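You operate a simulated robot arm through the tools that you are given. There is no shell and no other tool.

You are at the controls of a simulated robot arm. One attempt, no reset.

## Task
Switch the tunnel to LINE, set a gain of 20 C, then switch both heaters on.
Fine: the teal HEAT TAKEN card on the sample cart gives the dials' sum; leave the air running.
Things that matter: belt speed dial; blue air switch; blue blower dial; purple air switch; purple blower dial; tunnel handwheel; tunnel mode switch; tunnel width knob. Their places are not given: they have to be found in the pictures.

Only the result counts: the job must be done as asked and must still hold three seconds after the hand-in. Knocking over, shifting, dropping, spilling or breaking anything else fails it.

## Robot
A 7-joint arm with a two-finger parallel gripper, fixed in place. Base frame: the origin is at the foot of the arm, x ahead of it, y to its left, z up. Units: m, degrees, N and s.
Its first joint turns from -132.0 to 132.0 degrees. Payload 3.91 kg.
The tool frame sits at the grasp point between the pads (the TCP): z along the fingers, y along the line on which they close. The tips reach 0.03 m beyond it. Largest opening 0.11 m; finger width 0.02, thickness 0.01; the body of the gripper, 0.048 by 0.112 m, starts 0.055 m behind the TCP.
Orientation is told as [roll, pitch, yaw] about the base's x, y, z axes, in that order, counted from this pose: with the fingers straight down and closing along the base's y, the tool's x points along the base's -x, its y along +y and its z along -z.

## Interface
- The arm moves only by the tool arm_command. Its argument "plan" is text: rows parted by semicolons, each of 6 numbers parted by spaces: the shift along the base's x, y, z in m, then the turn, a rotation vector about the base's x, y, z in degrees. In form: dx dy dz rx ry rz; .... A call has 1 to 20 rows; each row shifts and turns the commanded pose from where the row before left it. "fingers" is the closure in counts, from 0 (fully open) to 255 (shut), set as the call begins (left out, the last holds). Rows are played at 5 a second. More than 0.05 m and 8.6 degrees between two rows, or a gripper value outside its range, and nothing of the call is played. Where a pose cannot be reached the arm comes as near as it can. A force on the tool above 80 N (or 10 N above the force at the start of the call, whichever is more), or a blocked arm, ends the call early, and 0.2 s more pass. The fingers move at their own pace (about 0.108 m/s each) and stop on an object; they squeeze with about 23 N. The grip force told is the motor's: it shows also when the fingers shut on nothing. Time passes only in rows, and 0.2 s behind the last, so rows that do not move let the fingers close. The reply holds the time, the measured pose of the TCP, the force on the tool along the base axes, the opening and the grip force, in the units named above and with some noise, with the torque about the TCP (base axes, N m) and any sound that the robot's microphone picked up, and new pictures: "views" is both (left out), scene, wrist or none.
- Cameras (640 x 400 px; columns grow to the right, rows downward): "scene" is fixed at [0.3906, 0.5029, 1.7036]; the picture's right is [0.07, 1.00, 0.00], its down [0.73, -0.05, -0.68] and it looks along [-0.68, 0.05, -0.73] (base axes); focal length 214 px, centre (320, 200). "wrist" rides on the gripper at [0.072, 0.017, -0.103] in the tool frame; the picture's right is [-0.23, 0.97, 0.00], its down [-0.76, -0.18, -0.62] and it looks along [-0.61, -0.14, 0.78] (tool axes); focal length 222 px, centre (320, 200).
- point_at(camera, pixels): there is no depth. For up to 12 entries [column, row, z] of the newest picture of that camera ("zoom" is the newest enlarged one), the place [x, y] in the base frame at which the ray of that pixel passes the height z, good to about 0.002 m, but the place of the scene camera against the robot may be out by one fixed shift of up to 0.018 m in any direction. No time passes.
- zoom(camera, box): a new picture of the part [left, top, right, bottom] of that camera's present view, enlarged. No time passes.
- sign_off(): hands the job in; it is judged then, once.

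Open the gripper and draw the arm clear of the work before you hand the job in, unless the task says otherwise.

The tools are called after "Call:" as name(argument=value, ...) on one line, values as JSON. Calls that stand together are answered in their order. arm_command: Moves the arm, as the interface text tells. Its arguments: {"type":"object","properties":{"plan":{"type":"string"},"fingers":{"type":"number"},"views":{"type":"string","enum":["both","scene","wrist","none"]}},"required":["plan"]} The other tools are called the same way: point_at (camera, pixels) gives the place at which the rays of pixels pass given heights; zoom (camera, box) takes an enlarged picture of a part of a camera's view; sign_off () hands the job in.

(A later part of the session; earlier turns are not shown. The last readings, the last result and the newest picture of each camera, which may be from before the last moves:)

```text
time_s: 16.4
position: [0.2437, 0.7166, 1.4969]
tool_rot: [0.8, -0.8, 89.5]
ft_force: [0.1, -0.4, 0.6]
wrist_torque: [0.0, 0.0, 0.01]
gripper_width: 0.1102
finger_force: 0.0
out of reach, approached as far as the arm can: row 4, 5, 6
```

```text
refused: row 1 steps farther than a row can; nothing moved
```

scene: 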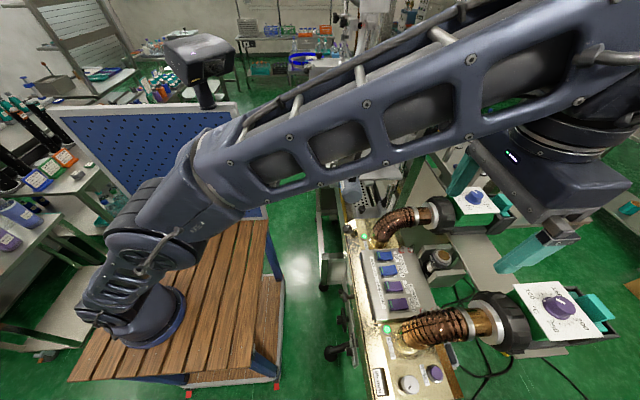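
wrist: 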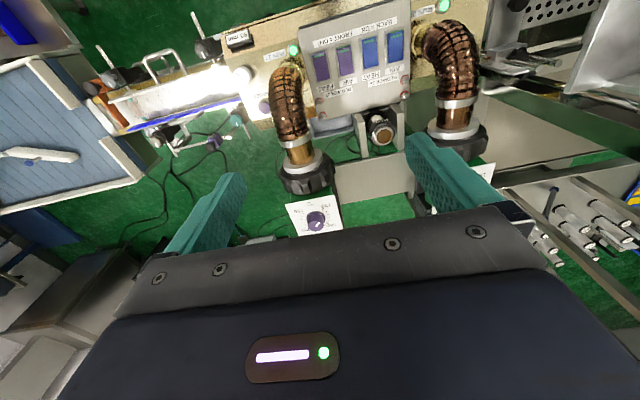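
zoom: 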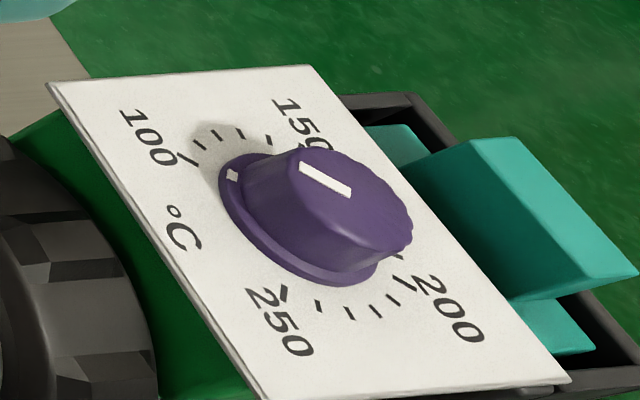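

The step was slightly too long; I resend with shorter steps.

Call:
arm_command(plan="-0.01 -0.045 0 0 0 0;-0.01 -0.045 0 0 0 0;-0.01 -0.045 0 0 0 0;-0.01 -0.045 0 0 0 0;-0.01 -0.045 0 0 0 0;0 -0.045 -0.02 0 0 0;0 -0.04 -0.03 0 0 0;0 -0.03 -0.035 4 0 0;0 -0.02 -0.04 5 0 0;0 0 -0.04 5 0 0;0 0 -0.04 5 0 0;0 0 -0.04 5 0 0;0 0 -0.04 5 0 0;0 0 -0.04 0 0 0;0 0 -0.04 0 0 0;0 0 -0.03 0 0 0", views="both")

```text
time_s: 19.8
position: [0.1944, 0.3572, 1.1025]
tool_rot: [1.0, -29.8, 89.4]
ft_force: [0.3, 0.0, 0.9]
wrist_torque: [0.01, -0.03, -0.03]
gripper_width: 0.1102
finger_force: 0.0
```

scene: 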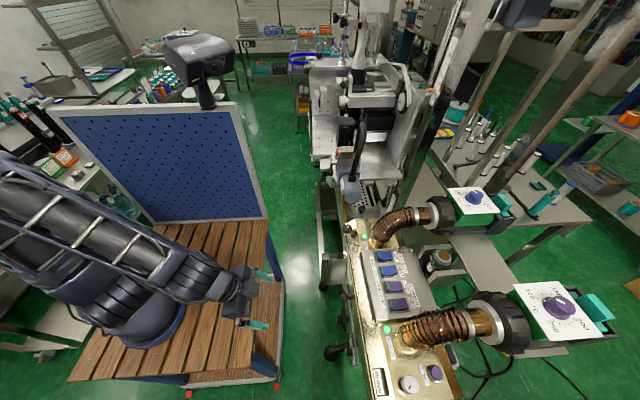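
wrist: 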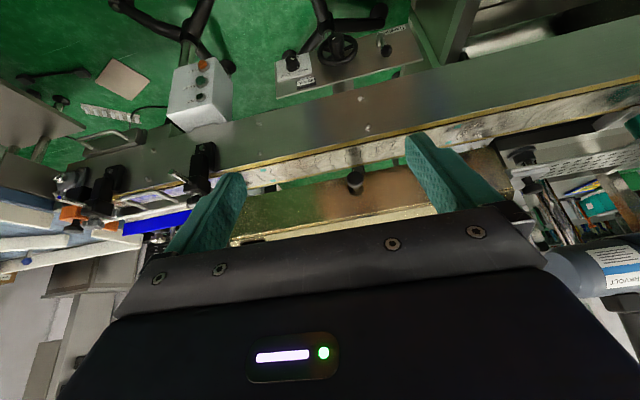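

The plate is at (350,60). I zoom on the mode switch at (292,60) and read positions of plate corners and knobs.

Call:
zoom(camera="wrist", box=[265, 20, 435, 110])

Call:
zoom(camera="wrist", box=[270, 35, 326, 100])

Call:
point_at(camera="scene", pixels=[[349, 352, 0.5], [349, 352, 0.6], [349, 352, 0.7]])

Call:
zoom(camera="scene", box=[310, 230, 400, 390])

```text
3.76 times, centred on (350, 65) of wrist
```

zoom: 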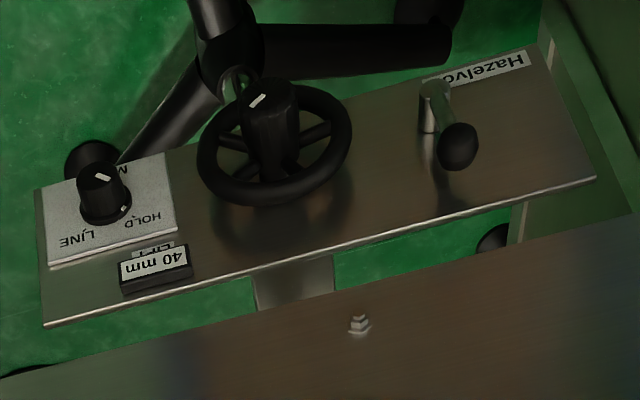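

```text
6.15 times, centred on (298, 68) of wrist
```

zoom: 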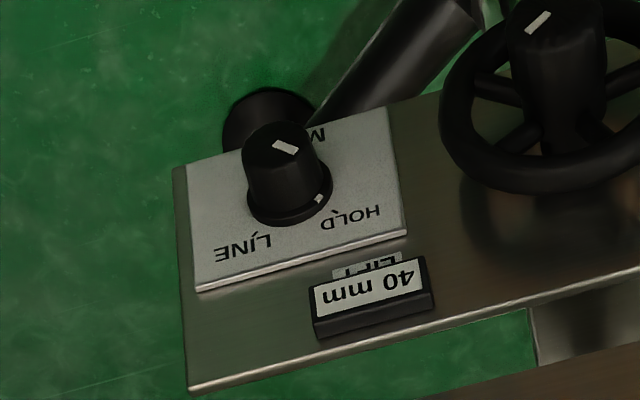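

```text
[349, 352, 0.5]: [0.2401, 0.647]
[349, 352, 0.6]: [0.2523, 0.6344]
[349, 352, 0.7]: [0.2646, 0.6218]
```

```text
2.50 times, centred on (355, 310) of scene
```

zoom: 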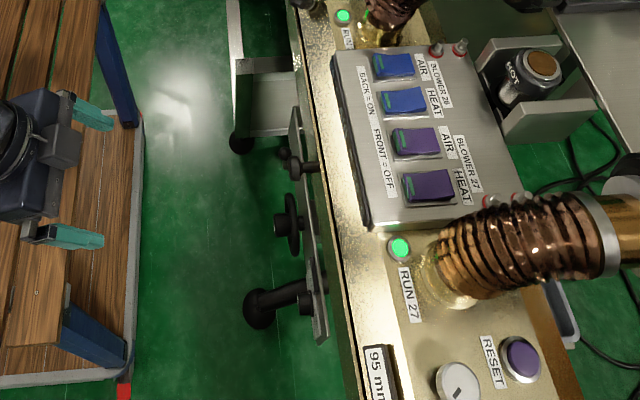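

The mode knob points at HOLD now; LINE is about 90° clockwise seen from the plate's front. I get rays for the plate's corners and knob to work out its tilt.

Call:
point_at(camera="wrist", pixels=[[276.9, 98.2, 0.7], [276.9, 98.2, 0.5], [423, 59, 0.7], [423, 59, 0.5], [274.2, 62.3, 0.7], [274.2, 62.3, 0.5], [405.9, 23.8, 0.7], [405.9, 23.8, 0.5], [291.5, 59.7, 0.7], [291.5, 59.7, 0.5], [292.8, 68.2, 0.7], [292.8, 68.2, 0.5]])

```text
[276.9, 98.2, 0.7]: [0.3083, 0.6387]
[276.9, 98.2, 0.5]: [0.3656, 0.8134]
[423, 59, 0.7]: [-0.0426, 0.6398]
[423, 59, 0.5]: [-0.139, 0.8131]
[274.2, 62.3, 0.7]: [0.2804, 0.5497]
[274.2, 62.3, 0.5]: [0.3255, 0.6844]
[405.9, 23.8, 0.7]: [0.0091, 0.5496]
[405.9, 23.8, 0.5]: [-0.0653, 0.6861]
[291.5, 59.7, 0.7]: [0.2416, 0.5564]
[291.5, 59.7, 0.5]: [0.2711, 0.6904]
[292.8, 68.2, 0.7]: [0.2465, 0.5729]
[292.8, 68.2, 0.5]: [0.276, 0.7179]
```

The plate is essentially vertical (y≈0.66, z 0.54–0.67), so the mode knob's axis points at −y with the knob at about (0.255, 0.61–0.645, 0.607). I descend into the gap in steps, keeping moderate tilt to keep the wrist away from the table edge.

Call:
arm_command(plan="0.0075 0.018 -0.037 0 0 0;0.0075 0.018 -0.037 0 0 0;0.0075 0.018 -0.037 0 0 0;0.0075 0.018 -0.037 0 0 0;0.0075 0.018 -0.037 0 0 0;0.0075 0.018 -0.037 0 0 0;0.0075 0.018 -0.037 0 0 0;0.0075 0.018 -0.037 0 0 0", views="both")

```text
time_s: 21.6
position: [0.2552, 0.5019, 0.8068]
tool_rot: [1.0, -29.8, 89.5]
ft_force: [0.3, -0.1, 0.4]
wrist_torque: [-0.01, -0.01, 0.03]
gripper_width: 0.1101
finger_force: 0.1
```

scene: 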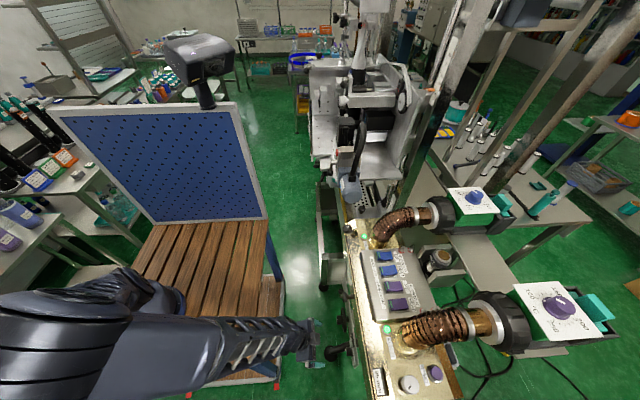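
wrist: 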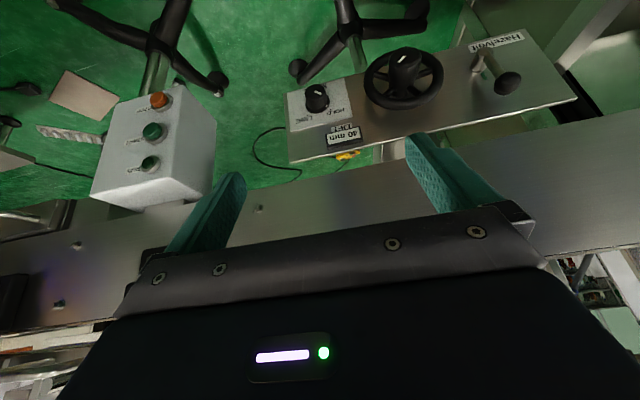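

Good view of the plate now, with the mode knob at (318,95). I zoom and take refined rays.

Call:
zoom(camera="wrist", box=[280, 60, 370, 165])

Call:
point_at(camera="wrist", pixels=[[289, 161, 0.7], [289, 161, 0.6], [577, 96, 0.7], [577, 96, 0.6], [287, 92, 0.6], [287, 92, 0.5], [318, 91, 0.65], [318, 91, 0.6], [317, 102, 0.65], [317, 102, 0.6], [405, 62, 0.6], [345, 132, 0.65]])

Call:
zoom(camera="scene", box=[240, 290, 400, 390])

```text
3.81 times, centred on (325, 112) of wrist
```

zoom: 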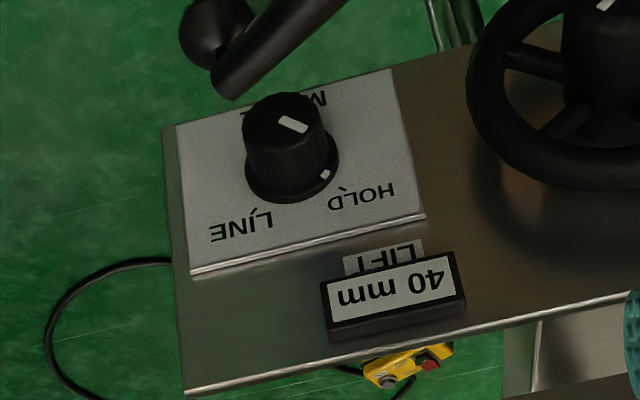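

```text
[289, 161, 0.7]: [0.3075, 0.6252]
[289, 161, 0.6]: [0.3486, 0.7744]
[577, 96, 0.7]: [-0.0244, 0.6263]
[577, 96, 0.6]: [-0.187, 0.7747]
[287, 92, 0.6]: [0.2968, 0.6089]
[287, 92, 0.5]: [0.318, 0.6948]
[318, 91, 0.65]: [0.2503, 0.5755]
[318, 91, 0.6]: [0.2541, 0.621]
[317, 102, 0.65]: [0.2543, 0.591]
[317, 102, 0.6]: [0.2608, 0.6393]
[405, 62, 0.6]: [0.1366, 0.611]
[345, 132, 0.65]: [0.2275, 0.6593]
```

```text
4.00 times, centred on (320, 340) of scene
```

zoom: 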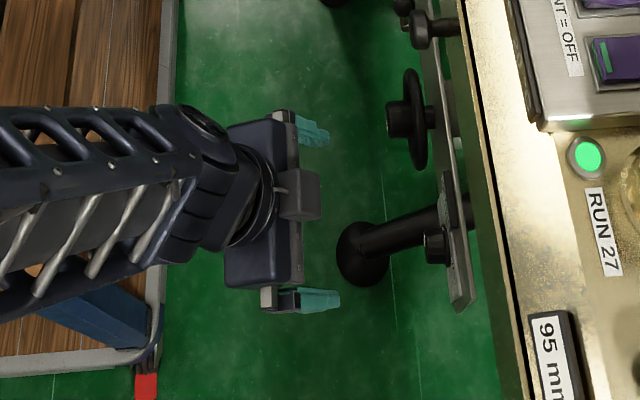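

The knob still points at HOLD with LINE ~90° clockwise. I go lower with more tilt and check clearance.

Call:
arm_command(plan="0 0.005 -0.03 4 0 0;0 0.005 -0.03 4 0 0;0 0.005 -0.03 4 0 0;0 0.005 -0.03 4 0 0;0 0.005 -0.03 4 0 0;0 0 -0.03 4 0 0", views="both")

```text
time_s: 23.0
position: [0.2552, 0.5259, 0.6275]
tool_rot: [1.4, -53.8, 89.2]
ft_force: [0.5, -0.7, 0.1]
wrist_torque: [-0.01, 0.02, -0.05]
gripper_width: 0.11
finger_force: 0.0
```

scene: 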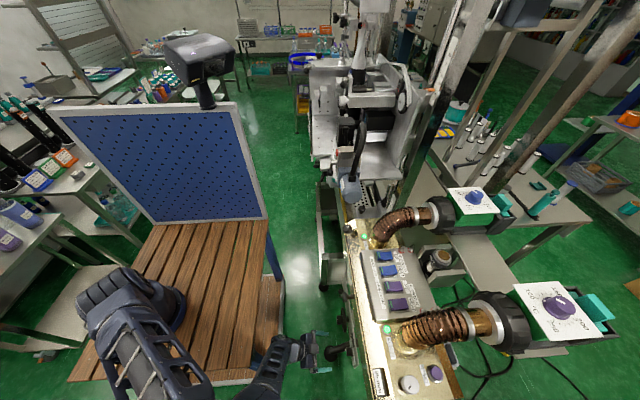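
wrist: 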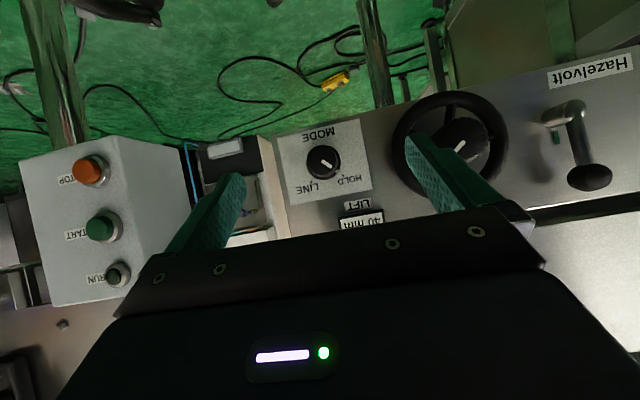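

The plate shows MODE with HOLD and LINE only, knob at (322,162) pointing at HOLD. I zoom to refine its position.

Call:
zoom(camera="wrist", box=[270, 110, 390, 215])

Call:
point_at(camera="wrist", pixels=[[323, 160, 0.65], [323, 160, 0.6], [323, 160, 0.55], [323, 168, 0.6], [323, 168, 0.65], [277, 137, 0.6], [277, 137, 0.55], [372, 190, 0.6], [372, 190, 0.65], [460, 140, 0.6], [503, 140, 0.6]])

Call:
zoom(camera="scene", box=[200, 290, 400, 400])

```text
3.81 times, centred on (330, 162) of wrist
```

zoom: 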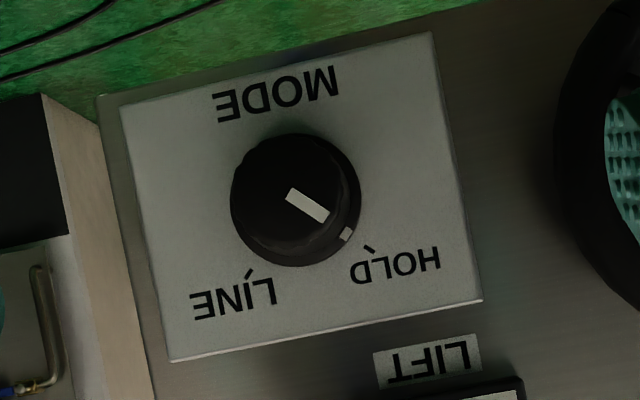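

```text
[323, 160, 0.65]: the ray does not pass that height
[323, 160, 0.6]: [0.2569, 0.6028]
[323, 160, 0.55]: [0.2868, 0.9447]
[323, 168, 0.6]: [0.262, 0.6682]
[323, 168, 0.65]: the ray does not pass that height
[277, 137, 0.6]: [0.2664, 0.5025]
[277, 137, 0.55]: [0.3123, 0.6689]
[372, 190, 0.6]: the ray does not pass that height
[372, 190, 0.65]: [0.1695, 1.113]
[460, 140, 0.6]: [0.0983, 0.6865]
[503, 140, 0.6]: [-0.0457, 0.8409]
```

```text
3.20 times, centred on (300, 345) of scene
```

zoom: 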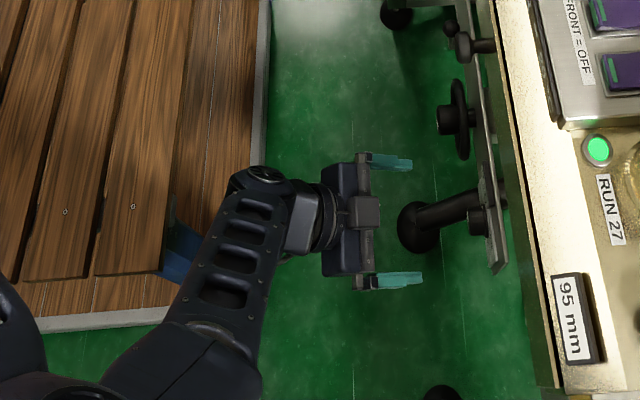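

The knob centre is at about (0.258, 0.62, 0.599) and the arm clears the table. I tilt the tool to nearly horizontal, narrow the fingers, and stop ~6 cm short to check.

Call:
arm_command(plan="0.001 0.003 -0.006 6.8 0 0;0.001 0.003 -0.006 6.8 0 0;0.001 0.003 -0.006 6.8 0 0;0 0.003 -0.005 6.8 0 0;0 0.003 -0.005 6.8 0 0;0 0 0 0 0 0", fingers=116, views="both")

```text
time_s: 24.4
position: [0.2578, 0.5422, 0.5984]
tool_rot: [12.8, -87.8, 77.9]
ft_force: [-0.3, -0.3, 0.0]
wrist_torque: [0.01, 0.03, -0.02]
gripper_width: 0.0599
finger_force: 0.0
```

scene: 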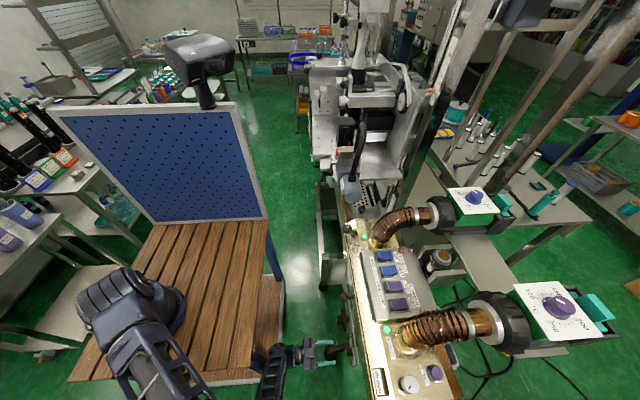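
wrist: 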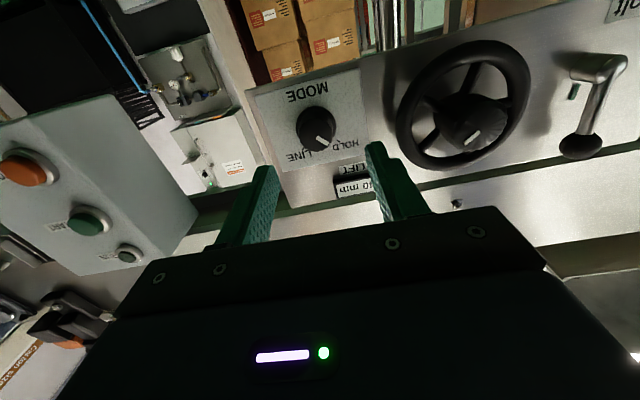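

The gripper is level now. I intersect the knob face (316,128) with z≈0.6 from this new viewpoint to fix the distance, and check the surrounding plate.

Call:
zoom(camera="wrist", box=[240, 60, 400, 200])

Call:
point_at(camera="wrist", pixels=[[315, 131, 0.6], [315, 131, 0.59], [315, 131, 0.61], [317, 127, 0.6], [317, 127, 0.59], [270, 180, 0.678], [280, 208, 0.678], [254, 90, 0.55]])

Call:
zoom(camera="scene", box=[250, 300, 400, 400])

```text
2.86 times, centred on (320, 130) of wrist
```

zoom: 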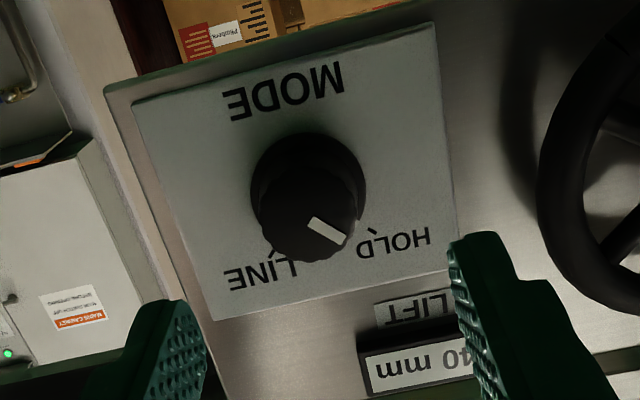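

```text
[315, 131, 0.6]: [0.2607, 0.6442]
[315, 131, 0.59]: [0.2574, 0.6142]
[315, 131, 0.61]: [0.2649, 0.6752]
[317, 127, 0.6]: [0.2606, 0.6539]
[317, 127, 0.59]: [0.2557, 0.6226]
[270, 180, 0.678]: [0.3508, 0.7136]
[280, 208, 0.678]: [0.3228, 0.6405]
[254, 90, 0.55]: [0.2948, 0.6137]
```

```text
4.00 times, centred on (325, 350) of scene
```

zoom: 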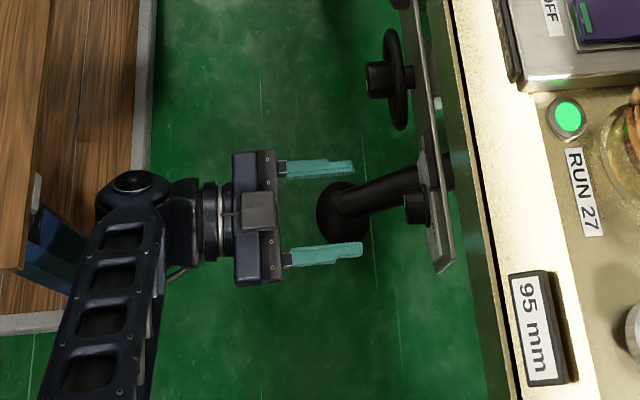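

The knob face is at y≈0.635 and label plate at y≈0.657. I advance 0.078 m so the tips straddle the knob, stopping just short of the plate.

Call:
arm_command(plan="0.0005 0.02 0 0 0 0;0.0005 0.02 0 0 0 0;0.0005 0.02 0 0 0 0;0.0005 0.015 0 0 0 0;0 0 0 0 0 0", views="both")

```text
time_s: 25.6
position: [0.2597, 0.6145, 0.5981]
tool_rot: [13.1, -87.6, 77.6]
ft_force: [0.5, -46.9, 17.5]
wrist_torque: [0.92, -0.6, -1.7]
gripper_width: 0.0599
finger_force: 0.1
```

scene: 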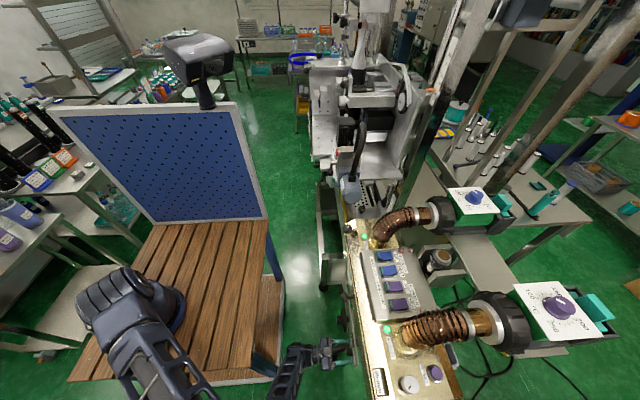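
wrist: 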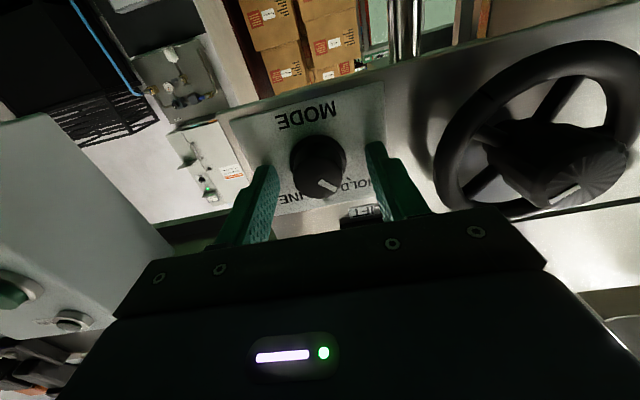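

Contact at −47 N: the +x finger tip touches the plate at y≈0.645. I back off about 5 mm and look.

Call:
arm_command(plan="0 -0.006 0 0 0 0;0 0 0 0 0 0", views="both")

Call:
zoom(camera="wrist", box=[220, 60, 420, 240])

Call:
zoom(camera="scene", box=[290, 320, 370, 380])

```text
time_s: 26.2
position: [0.2593, 0.6092, 0.599]
tool_rot: [12.4, -87.7, 78.4]
ft_force: [-0.7, -0.2, -0.4]
wrist_torque: [-0.01, 0.01, 0.01]
gripper_width: 0.0599
finger_force: 0.0
```

scene: 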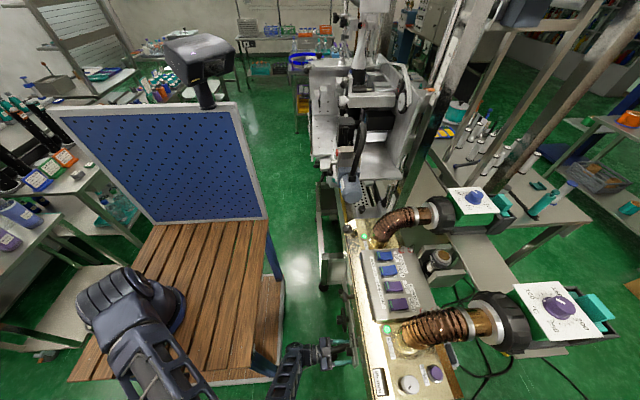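
wrist: 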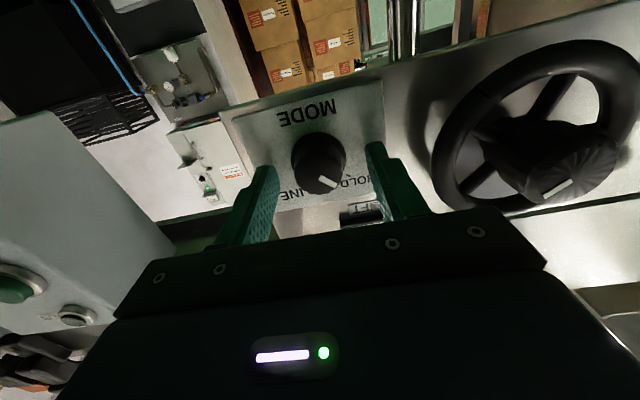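

```text
2.22 times, centred on (320, 150) of wrist
```

zoom: 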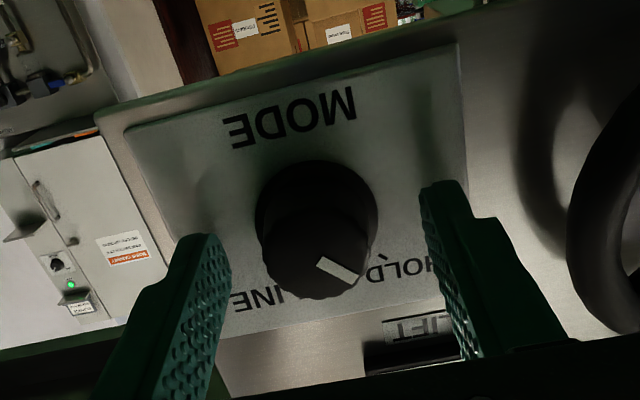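

```text
6.67 times, centred on (330, 350) of scene
```

zoom: 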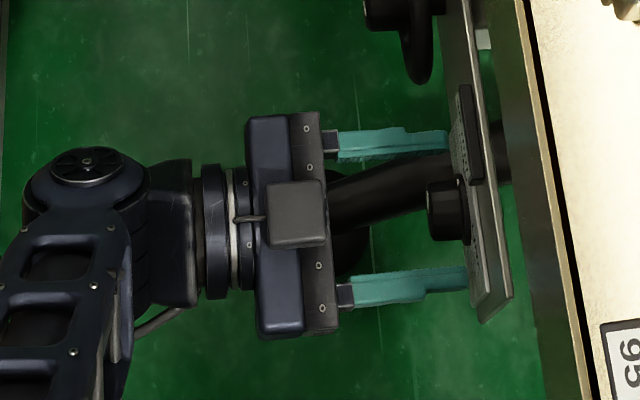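

The tips now straddle the knob without contact, centred on it. I close on the knob.

Call:
arm_command(plan="0 0 0 0 0 0;0 0 0 0 0 0;0 0 0 0 0 0;0 0 0 0 0 0", fingers=255, views="wrist")

```text
time_s: 27.2
position: [0.2606, 0.6101, 0.5992]
tool_rot: [12.2, -87.7, 78.5]
ft_force: [9.5, 6.6, -0.9]
wrist_torque: [-0.26, -0.05, -1.09]
gripper_width: 0.0317
finger_force: 45.3
```

wrist: 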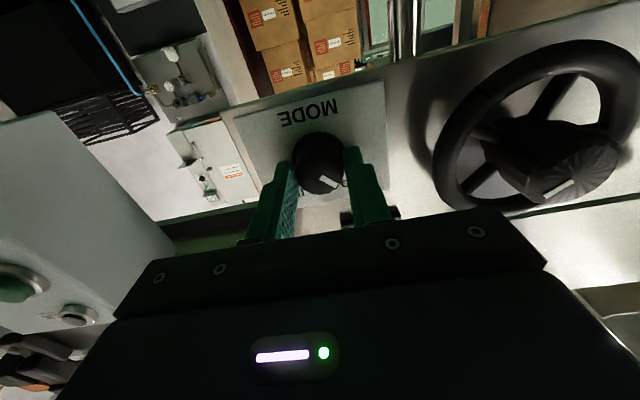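

The knob is gripped (width 0.032 m). I rotate about +y (clockwise seen from the front) by about 48° first.

Call:
arm_command(plan="0 0 0 0 8 0;0 0 0 0 8 0;0 0 0 0 8 0;0 0 0 0 8 0;0 0 0 0 8 0;0 0 0 0 8 0", views="both")

```text
time_s: 28.6
position: [0.2616, 0.611, 0.597]
tool_rot: [88.6, -41.5, 2.9]
ft_force: [34.6, 9.4, -26.6]
wrist_torque: [-0.88, -0.06, -1.31]
gripper_width: 0.0312
finger_force: 44.8
```

scene: 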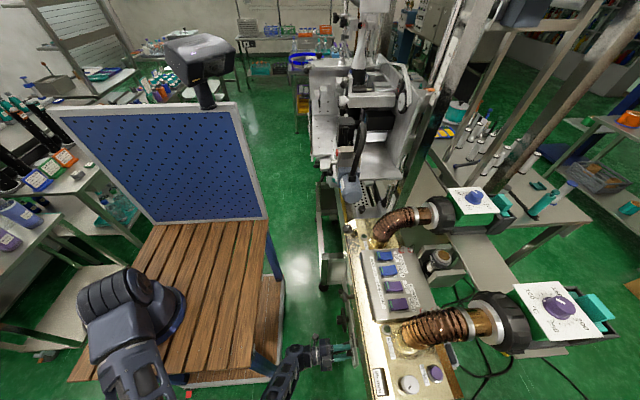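
wrist: 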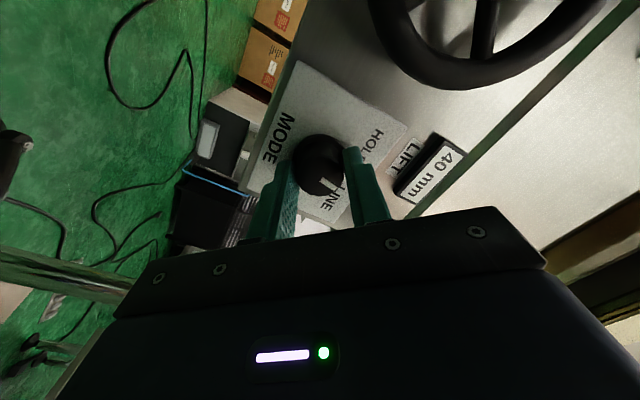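

The knob turns with the gripper; the side force (+35, −27 N) suggests I am ~2 mm off-axis, so I correct toward +x, −z while rotating the rest.

Call:
arm_command(plan="0.001 0 -0.0008 0 0 0;0.001 0 -0.0008 0 8 0;0 0 0 0 8 0;0 0 0 0 8 0", views="wrist")

```text
time_s: 29.6
position: [0.2608, 0.612, 0.5975]
tool_rot: [90.0, -17.3, 2.4]
ft_force: [21.8, -3.0, -15.1]
wrist_torque: [-1.12, 0.01, -0.7]
gripper_width: 0.0313
finger_force: 45.0
```

wrist: 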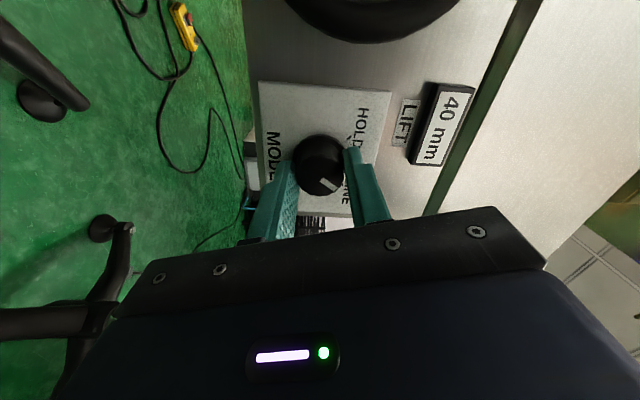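

About 72° done and the pointer approaches LINE. I continue the last ~24°.

Call:
arm_command(plan="0 0 0 0 8 0;0 0 0 0 8 0;0 0 0 0 6 0;0 0 0 0 0 0", views="wrist")

Call:
zoom(camera="wrist", box=[220, 60, 480, 240])

```text
time_s: 30.6
position: [0.2599, 0.6094, 0.597]
tool_rot: [90.7, 4.6, 2.3]
ft_force: [3.0, -1.4, -25.6]
wrist_torque: [-1.34, -0.5, -0.36]
gripper_width: 0.0317
finger_force: 45.0
```

wrist: 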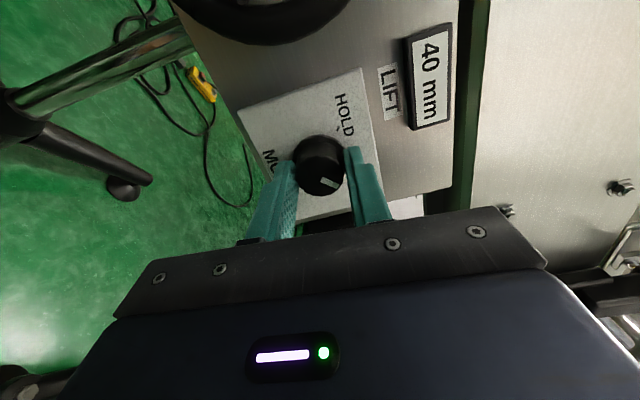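

```text
2.22 times, centred on (350, 150) of wrist
```

zoom: 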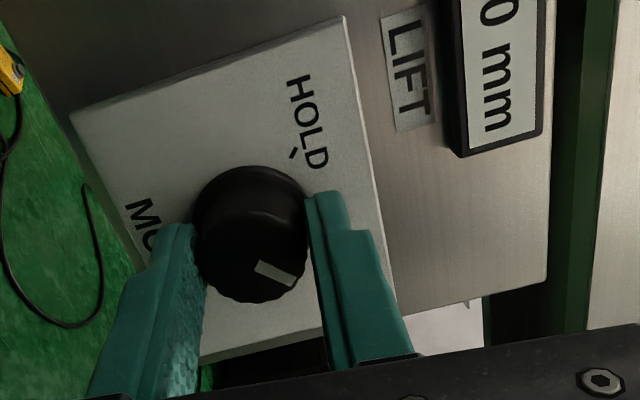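

The pointer stopped following at the end (knob slipped in the grip), so it reached its LINE stop. I release slightly and withdraw straight back to check.

Call:
arm_command(plan="0 0 0 0 0 0;0 0 0 0 0 0;0 -0.02 0 0 0 0;0 -0.03 0 0 0 0;0 -0.03 0 0 0 0", fingers=140, views="both")

Call:
zoom(camera="wrist", box=[220, 60, 480, 220])

```text
time_s: 31.8
position: [0.2681, 0.5417, 0.6014]
tool_rot: [91.6, 4.0, 1.8]
ft_force: [0.0, -0.1, -1.2]
wrist_torque: [0.0, -0.03, 0.01]
gripper_width: 0.0495
finger_force: 0.0
```

scene: 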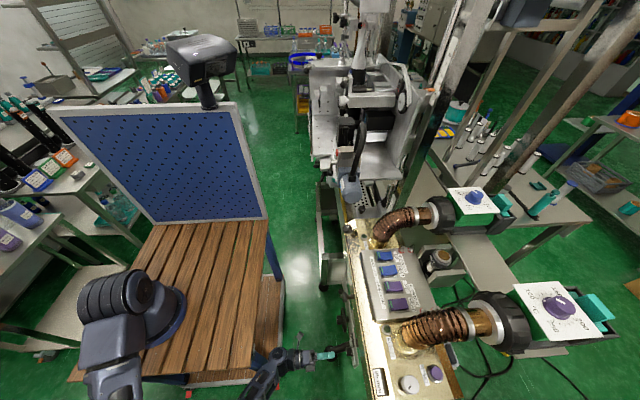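
wrist: 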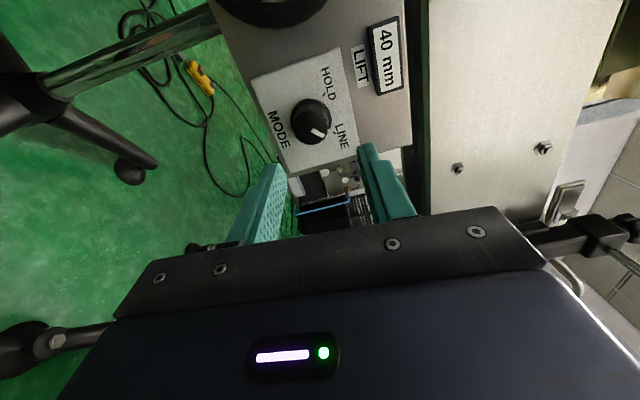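

```text
2.46 times, centred on (350, 140) of wrist
```

zoom: 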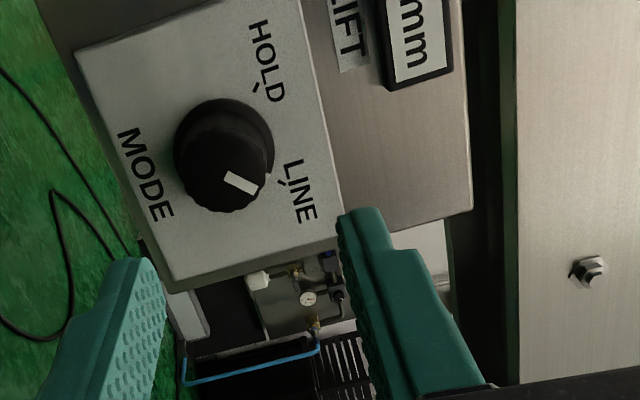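

The pointer now sits on LINE. I withdraw upward, tilting the tool back to vertical.

Call:
arm_command(plan="0 -0.01 0.01 -5 0 0;0 -0.005 0.03 -5 0 0;0 -0.005 0.035 -5 0 0;0 -0.005 0.035 -5 0 0;0 -0.005 0.035 -5 0 0;0 -0.005 0.035 -5 0 0;0 -0.005 0.035 -5 0 0;0 0 0.04 -5 0 0;0 0 0.04 -6 0 0;0 0 0.04 -6 0 0;0 0 0.04 -6 0 0;0 0 0.04 -6 0 0;0 0 0.04 -6 0 0;0 0 0.04 -7 0 0;0 0 0.04 -7 0 0;0 0 0.04 -7 0 0", views="both")

```text
time_s: 35.2
position: [0.2591, 0.4903, 1.1721]
tool_rot: [-0.4, 2.1, -4.6]
ft_force: [-0.6, 0.0, 0.4]
wrist_torque: [-0.02, -0.03, -0.02]
gripper_width: 0.0496
finger_force: 0.1
```

scene: 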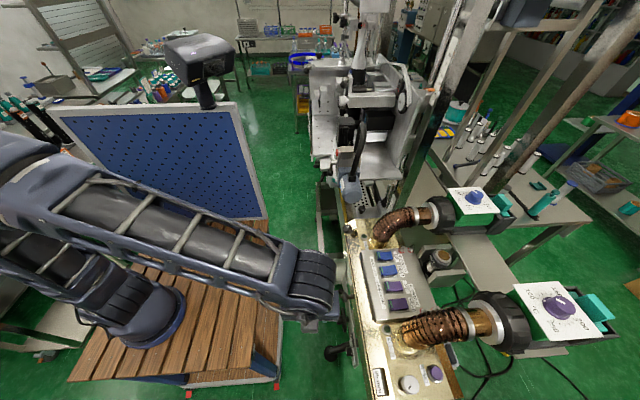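
wrist: 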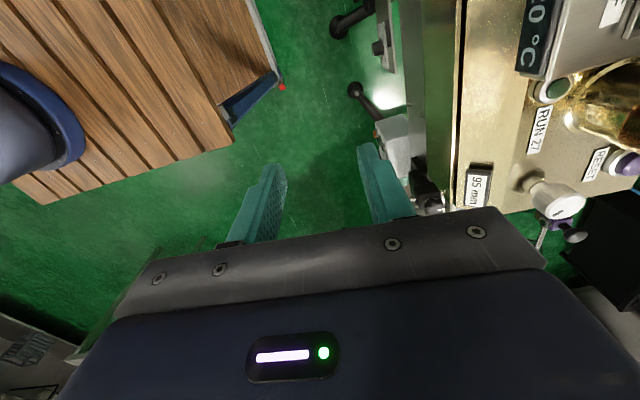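

The RUN 27 lamp at (555,90) looks less bright; I zoom on the lamps to see whether the air still runs in LINE.

Call:
zoom(camera="scene", box=[340, 225, 440, 345])

Call:
zoom(camera="wrist", box=[440, 0, 640, 230])

Call:
zoom(camera="scene", box=[440, 175, 510, 230])

```text
3.33 times, centred on (390, 285) of scene
```

zoom: 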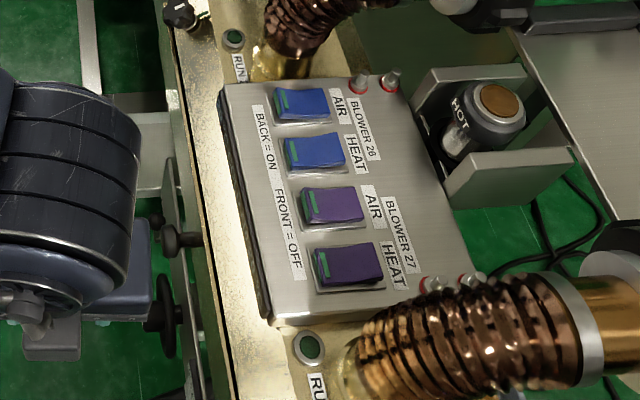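

```text
1.74 times, centred on (540, 115) of wrist
```

zoom: 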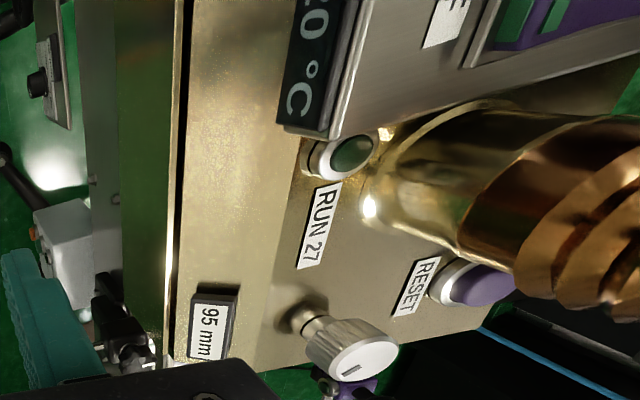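

```text
7.27 times, centred on (475, 202) of scene
```

zoom: 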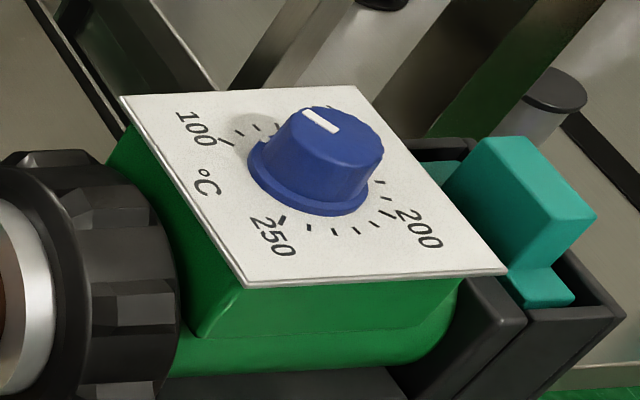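

Both RUN lamps went out after switching to LINE; the blue dial also seems to be near 100–110. I rotate the tool back to yaw 90 and look closely at the rockers and the display.

Call:
arm_command(plan="0 0 0.02 0 -2.1 0;-0.005 0 0.02 0 0 8.2;-0.005 0 0.02 0 0 8.2;-0.005 0 0.02 0 0 8.2;-0.005 0 0.02 0 0 8.2;-0.005 0 0.02 0 0 8.2;-0.005 0 0.02 0 0 8.2;-0.005 0 0.02 0 0 8.2;-0.005 0 0.02 0 0 8.2;-0.005 0 0.02 0 0 8.2;-0.005 0 0 0 0 8.2;0 0 0 0 0 8.2;0 0 0 0 0 4.2", views="both")

Call:
zoom(camera="wrist", box=[240, 60, 440, 220])

```text
time_s: 38.0
position: [0.2109, 0.4906, 1.3725]
tool_rot: [-0.2, 0.1, 90.0]
ft_force: [0.4, -0.2, 0.3]
wrist_torque: [-0.01, 0.02, -0.02]
gripper_width: 0.0493
finger_force: 0.1
```

scene: 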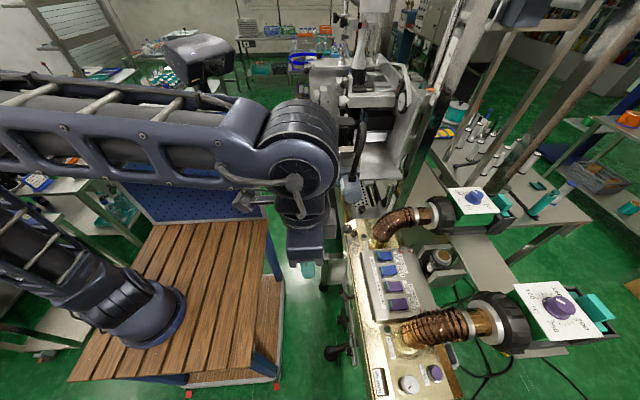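
wrist: 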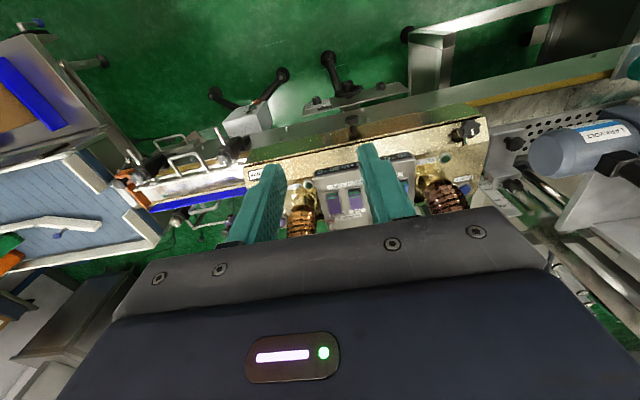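

```text
2.50 times, centred on (340, 140) of wrist
```

zoom: 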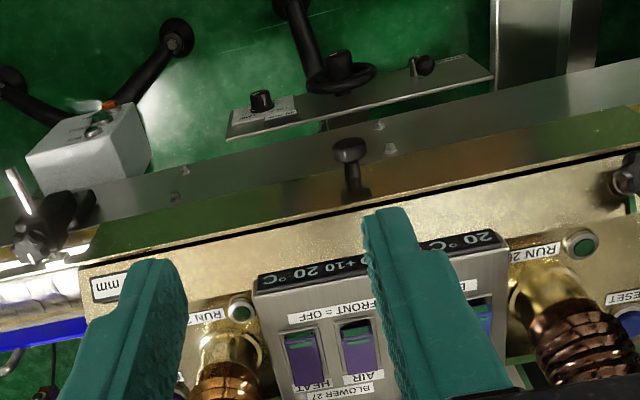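

The display now shows "…+10…", i.e. a gain readout (sum 200–230 → +10). I shift forward/up and open the fingers to see the rockers and display unobstructed.

Call:
arm_command(plan="0 0.03 0.02 0 0 0;0 0.03 0.02 0 0 0;0 0.02 0.02 0 0 0;0 0 0 0 0 0", fingers=0, views="wrist")

Call:
zoom(camera="wrist", box=[290, 70, 420, 190])

Call:
zoom(camera="wrist", box=[310, 80, 410, 130])

Call:
zoom(camera="scene", box=[360, 240, 430, 320])

```text
time_s: 39.0
position: [0.2101, 0.5715, 1.4328]
tool_rot: [-0.1, 0.2, 89.9]
ft_force: [0.6, -1.5, -0.1]
wrist_torque: [0.02, -0.01, 0.0]
gripper_width: 0.1102
finger_force: 0.1
```

wrist: 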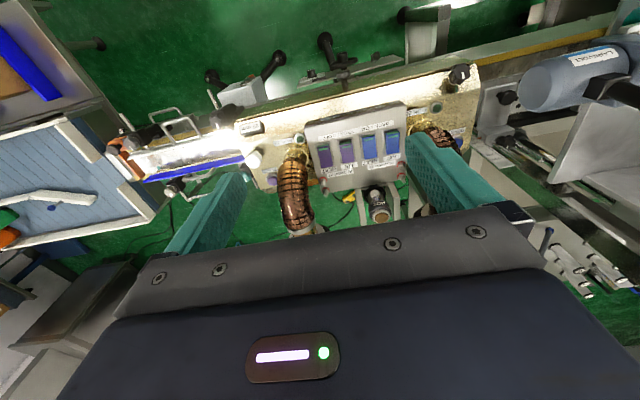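

```text
3.33 times, centred on (355, 130) of wrist
```

zoom: 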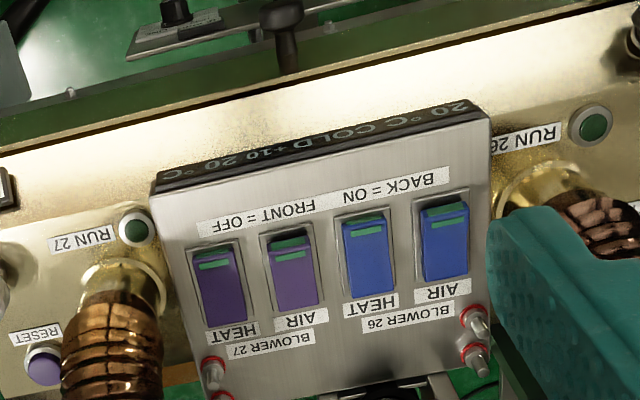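

```text
6.40 times, centred on (360, 105) of wrist
```

zoom: 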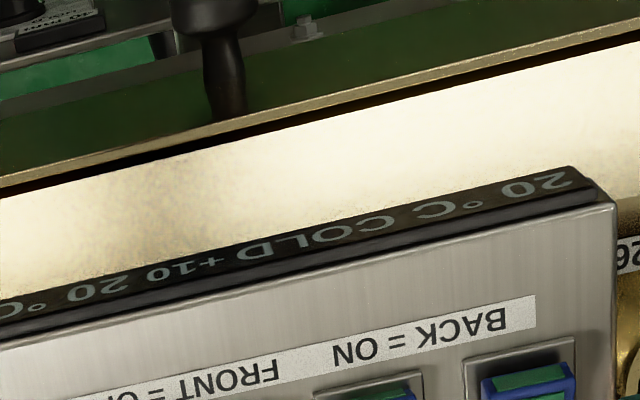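

```text
5.00 times, centred on (395, 280) of scene
```

zoom: 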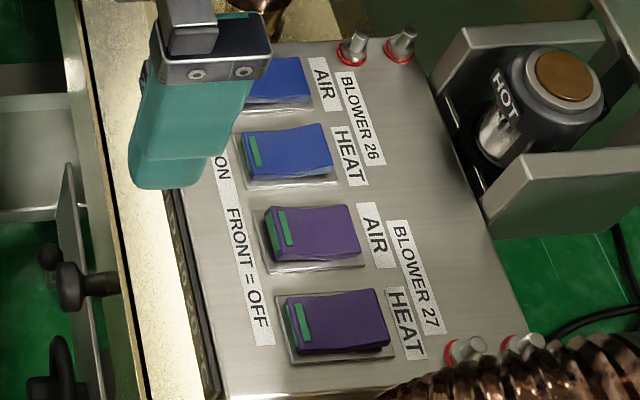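

The display reads "20 °C COLD +10 20 °C": gain +10 now, heaters off (COLD explains the RUN lamps being out), and the AIR rockers are pressed at the back (on). The dial plates seem tilted about 28° towards the robot, so I approach the purple dial with a tilted tool.

Call:
arm_command(plan="0.0133 0.035 0 4.67 0 0;0.0133 0.035 0 4.67 0 0;0.0133 0.035 0 4.67 0 0;0.0133 0.035 0 4.67 0 0;0.0133 0.035 0 4.67 0 0;0.0133 0.035 0 4.67 0 0;0 0 0 0 0 0", views="both")

Call:
zoom(camera="wrist", box=[240, 120, 420, 230])

```text
time_s: 40.6
position: [0.2908, 0.7803, 1.4334]
tool_rot: [0.0, -28.1, 90.0]
ft_force: [-0.3, -0.5, -0.1]
wrist_torque: [0.03, -0.01, -0.02]
gripper_width: 0.1101
finger_force: 0.0
```

scene: 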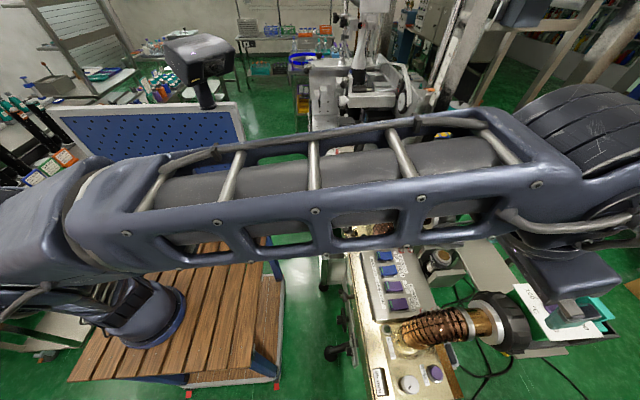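
wrist: 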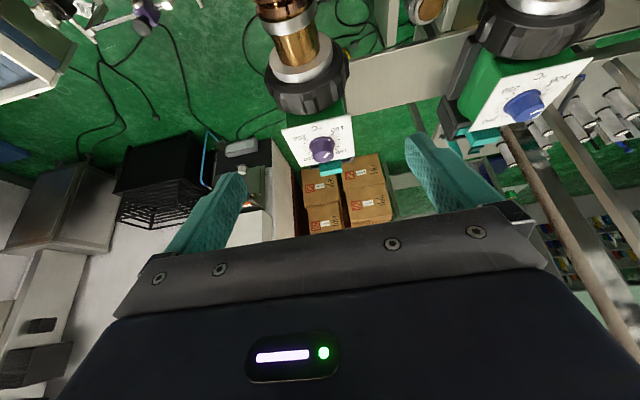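

```text
3.56 times, centred on (330, 175) of wrist
```

zoom: 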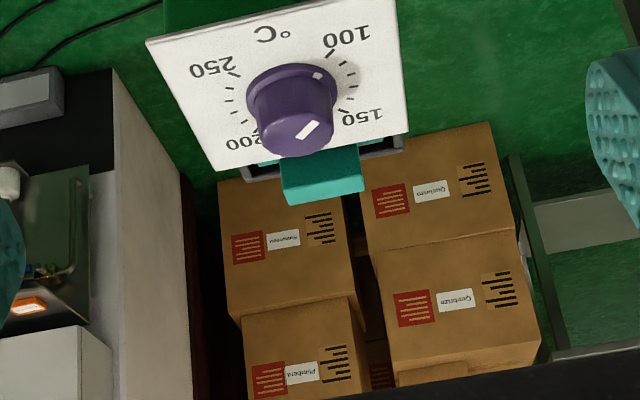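

Both dials are in view. I use point_at on the purple plate's corners and knob, in both cameras, to get its position and tilt.

Call:
point_at(camera="wrist", pixels=[[281.4, 130.1, 1.3], [281.4, 130.1, 1.15], [351, 118.8, 1.3], [351, 118.8, 1.15], [354.7, 156.7, 1.3], [354.7, 156.7, 1.2], [300.5, 166.6, 1.3], [300.5, 166.6, 1.2], [322, 152, 1.3], [322, 152, 1.2], [322, 143, 1.3], [322, 143, 1.2]])

Call:
point_at(camera="scene", pixels=[[512, 284, 1.3], [512, 284, 1.2], [549, 357, 1.3], [549, 357, 1.2], [514.5, 283.5, 1.25], [603, 337, 1.3], [603, 337, 1.2], [558, 281, 1.3], [558, 281, 1.2]])

Call:
zoom(camera="wrist", box=[280, 110, 360, 170])

Call:
zoom(camera="wrist", box=[470, 50, 590, 150])

```text
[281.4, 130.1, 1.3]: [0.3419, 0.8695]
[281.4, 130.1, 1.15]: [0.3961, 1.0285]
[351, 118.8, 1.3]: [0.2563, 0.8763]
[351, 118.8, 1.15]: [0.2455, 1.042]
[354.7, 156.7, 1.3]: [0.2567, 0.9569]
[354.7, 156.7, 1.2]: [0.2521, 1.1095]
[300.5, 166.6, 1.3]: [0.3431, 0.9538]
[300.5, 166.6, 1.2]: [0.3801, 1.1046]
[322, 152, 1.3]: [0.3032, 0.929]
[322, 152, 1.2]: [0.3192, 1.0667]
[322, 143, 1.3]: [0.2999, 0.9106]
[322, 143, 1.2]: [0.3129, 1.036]
```

```text
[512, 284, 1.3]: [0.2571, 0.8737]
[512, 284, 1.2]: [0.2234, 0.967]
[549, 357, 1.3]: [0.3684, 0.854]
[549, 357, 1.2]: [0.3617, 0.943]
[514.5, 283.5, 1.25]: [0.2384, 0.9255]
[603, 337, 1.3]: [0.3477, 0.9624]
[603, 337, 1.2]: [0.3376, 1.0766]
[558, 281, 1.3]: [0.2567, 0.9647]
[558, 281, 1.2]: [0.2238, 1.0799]
```

```text
6.67 times, centred on (320, 140) of wrist
```

zoom: 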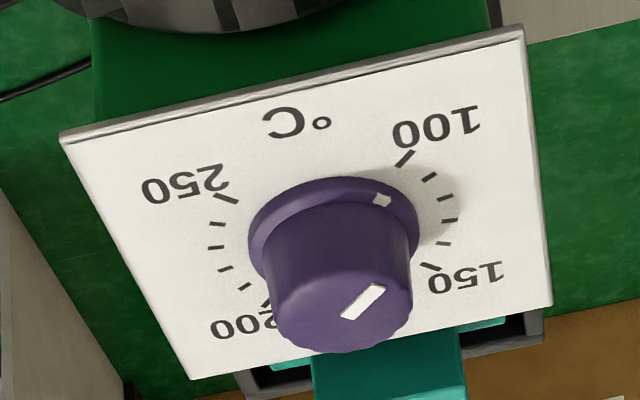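

```text
4.00 times, centred on (530, 100) of wrist
```

zoom: 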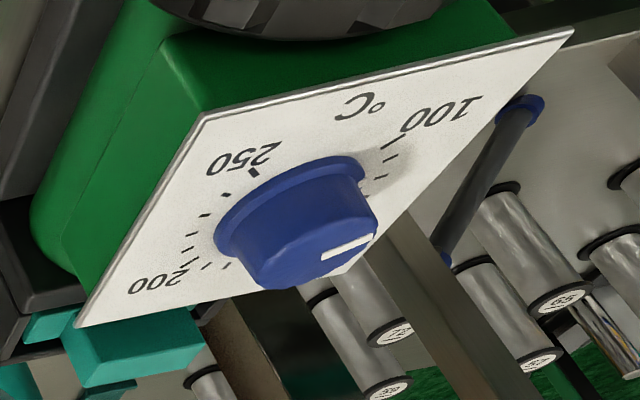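

The plate corners from both cameras agree at z≈1.30, so the dial plate is horizontal and the knob axis is vertical at about (0.300, 0.915). I check how high the black nut beside it reaches before approaching with a tilted tool.

Call:
point_at(camera="wrist", pixels=[[306.5, 114.8, 1.33], [306.5, 114.8, 1.3], [306.5, 114.8, 1.27], [266, 85, 1.3], [349, 78, 1.3], [266, 85, 1.25], [349, 78, 1.25]])

Call:
zoom(camera="scene", box=[460, 270, 560, 370])

Call:
zoom(camera="wrist", box=[250, 40, 370, 130])

```text
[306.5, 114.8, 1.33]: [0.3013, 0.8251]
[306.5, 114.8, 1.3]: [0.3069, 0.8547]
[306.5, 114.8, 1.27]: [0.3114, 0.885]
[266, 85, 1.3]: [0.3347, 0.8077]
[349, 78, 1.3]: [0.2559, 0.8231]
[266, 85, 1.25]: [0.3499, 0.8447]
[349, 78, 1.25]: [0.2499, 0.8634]
```

```text
4.00 times, centred on (510, 320) of scene
```

zoom: 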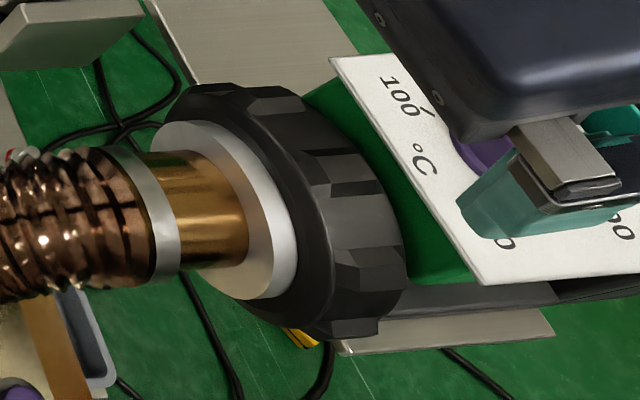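

```text
4.44 times, centred on (310, 85) of wrist
```

zoom: 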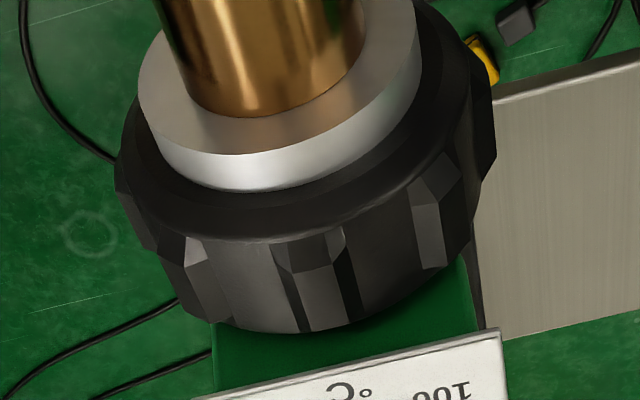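

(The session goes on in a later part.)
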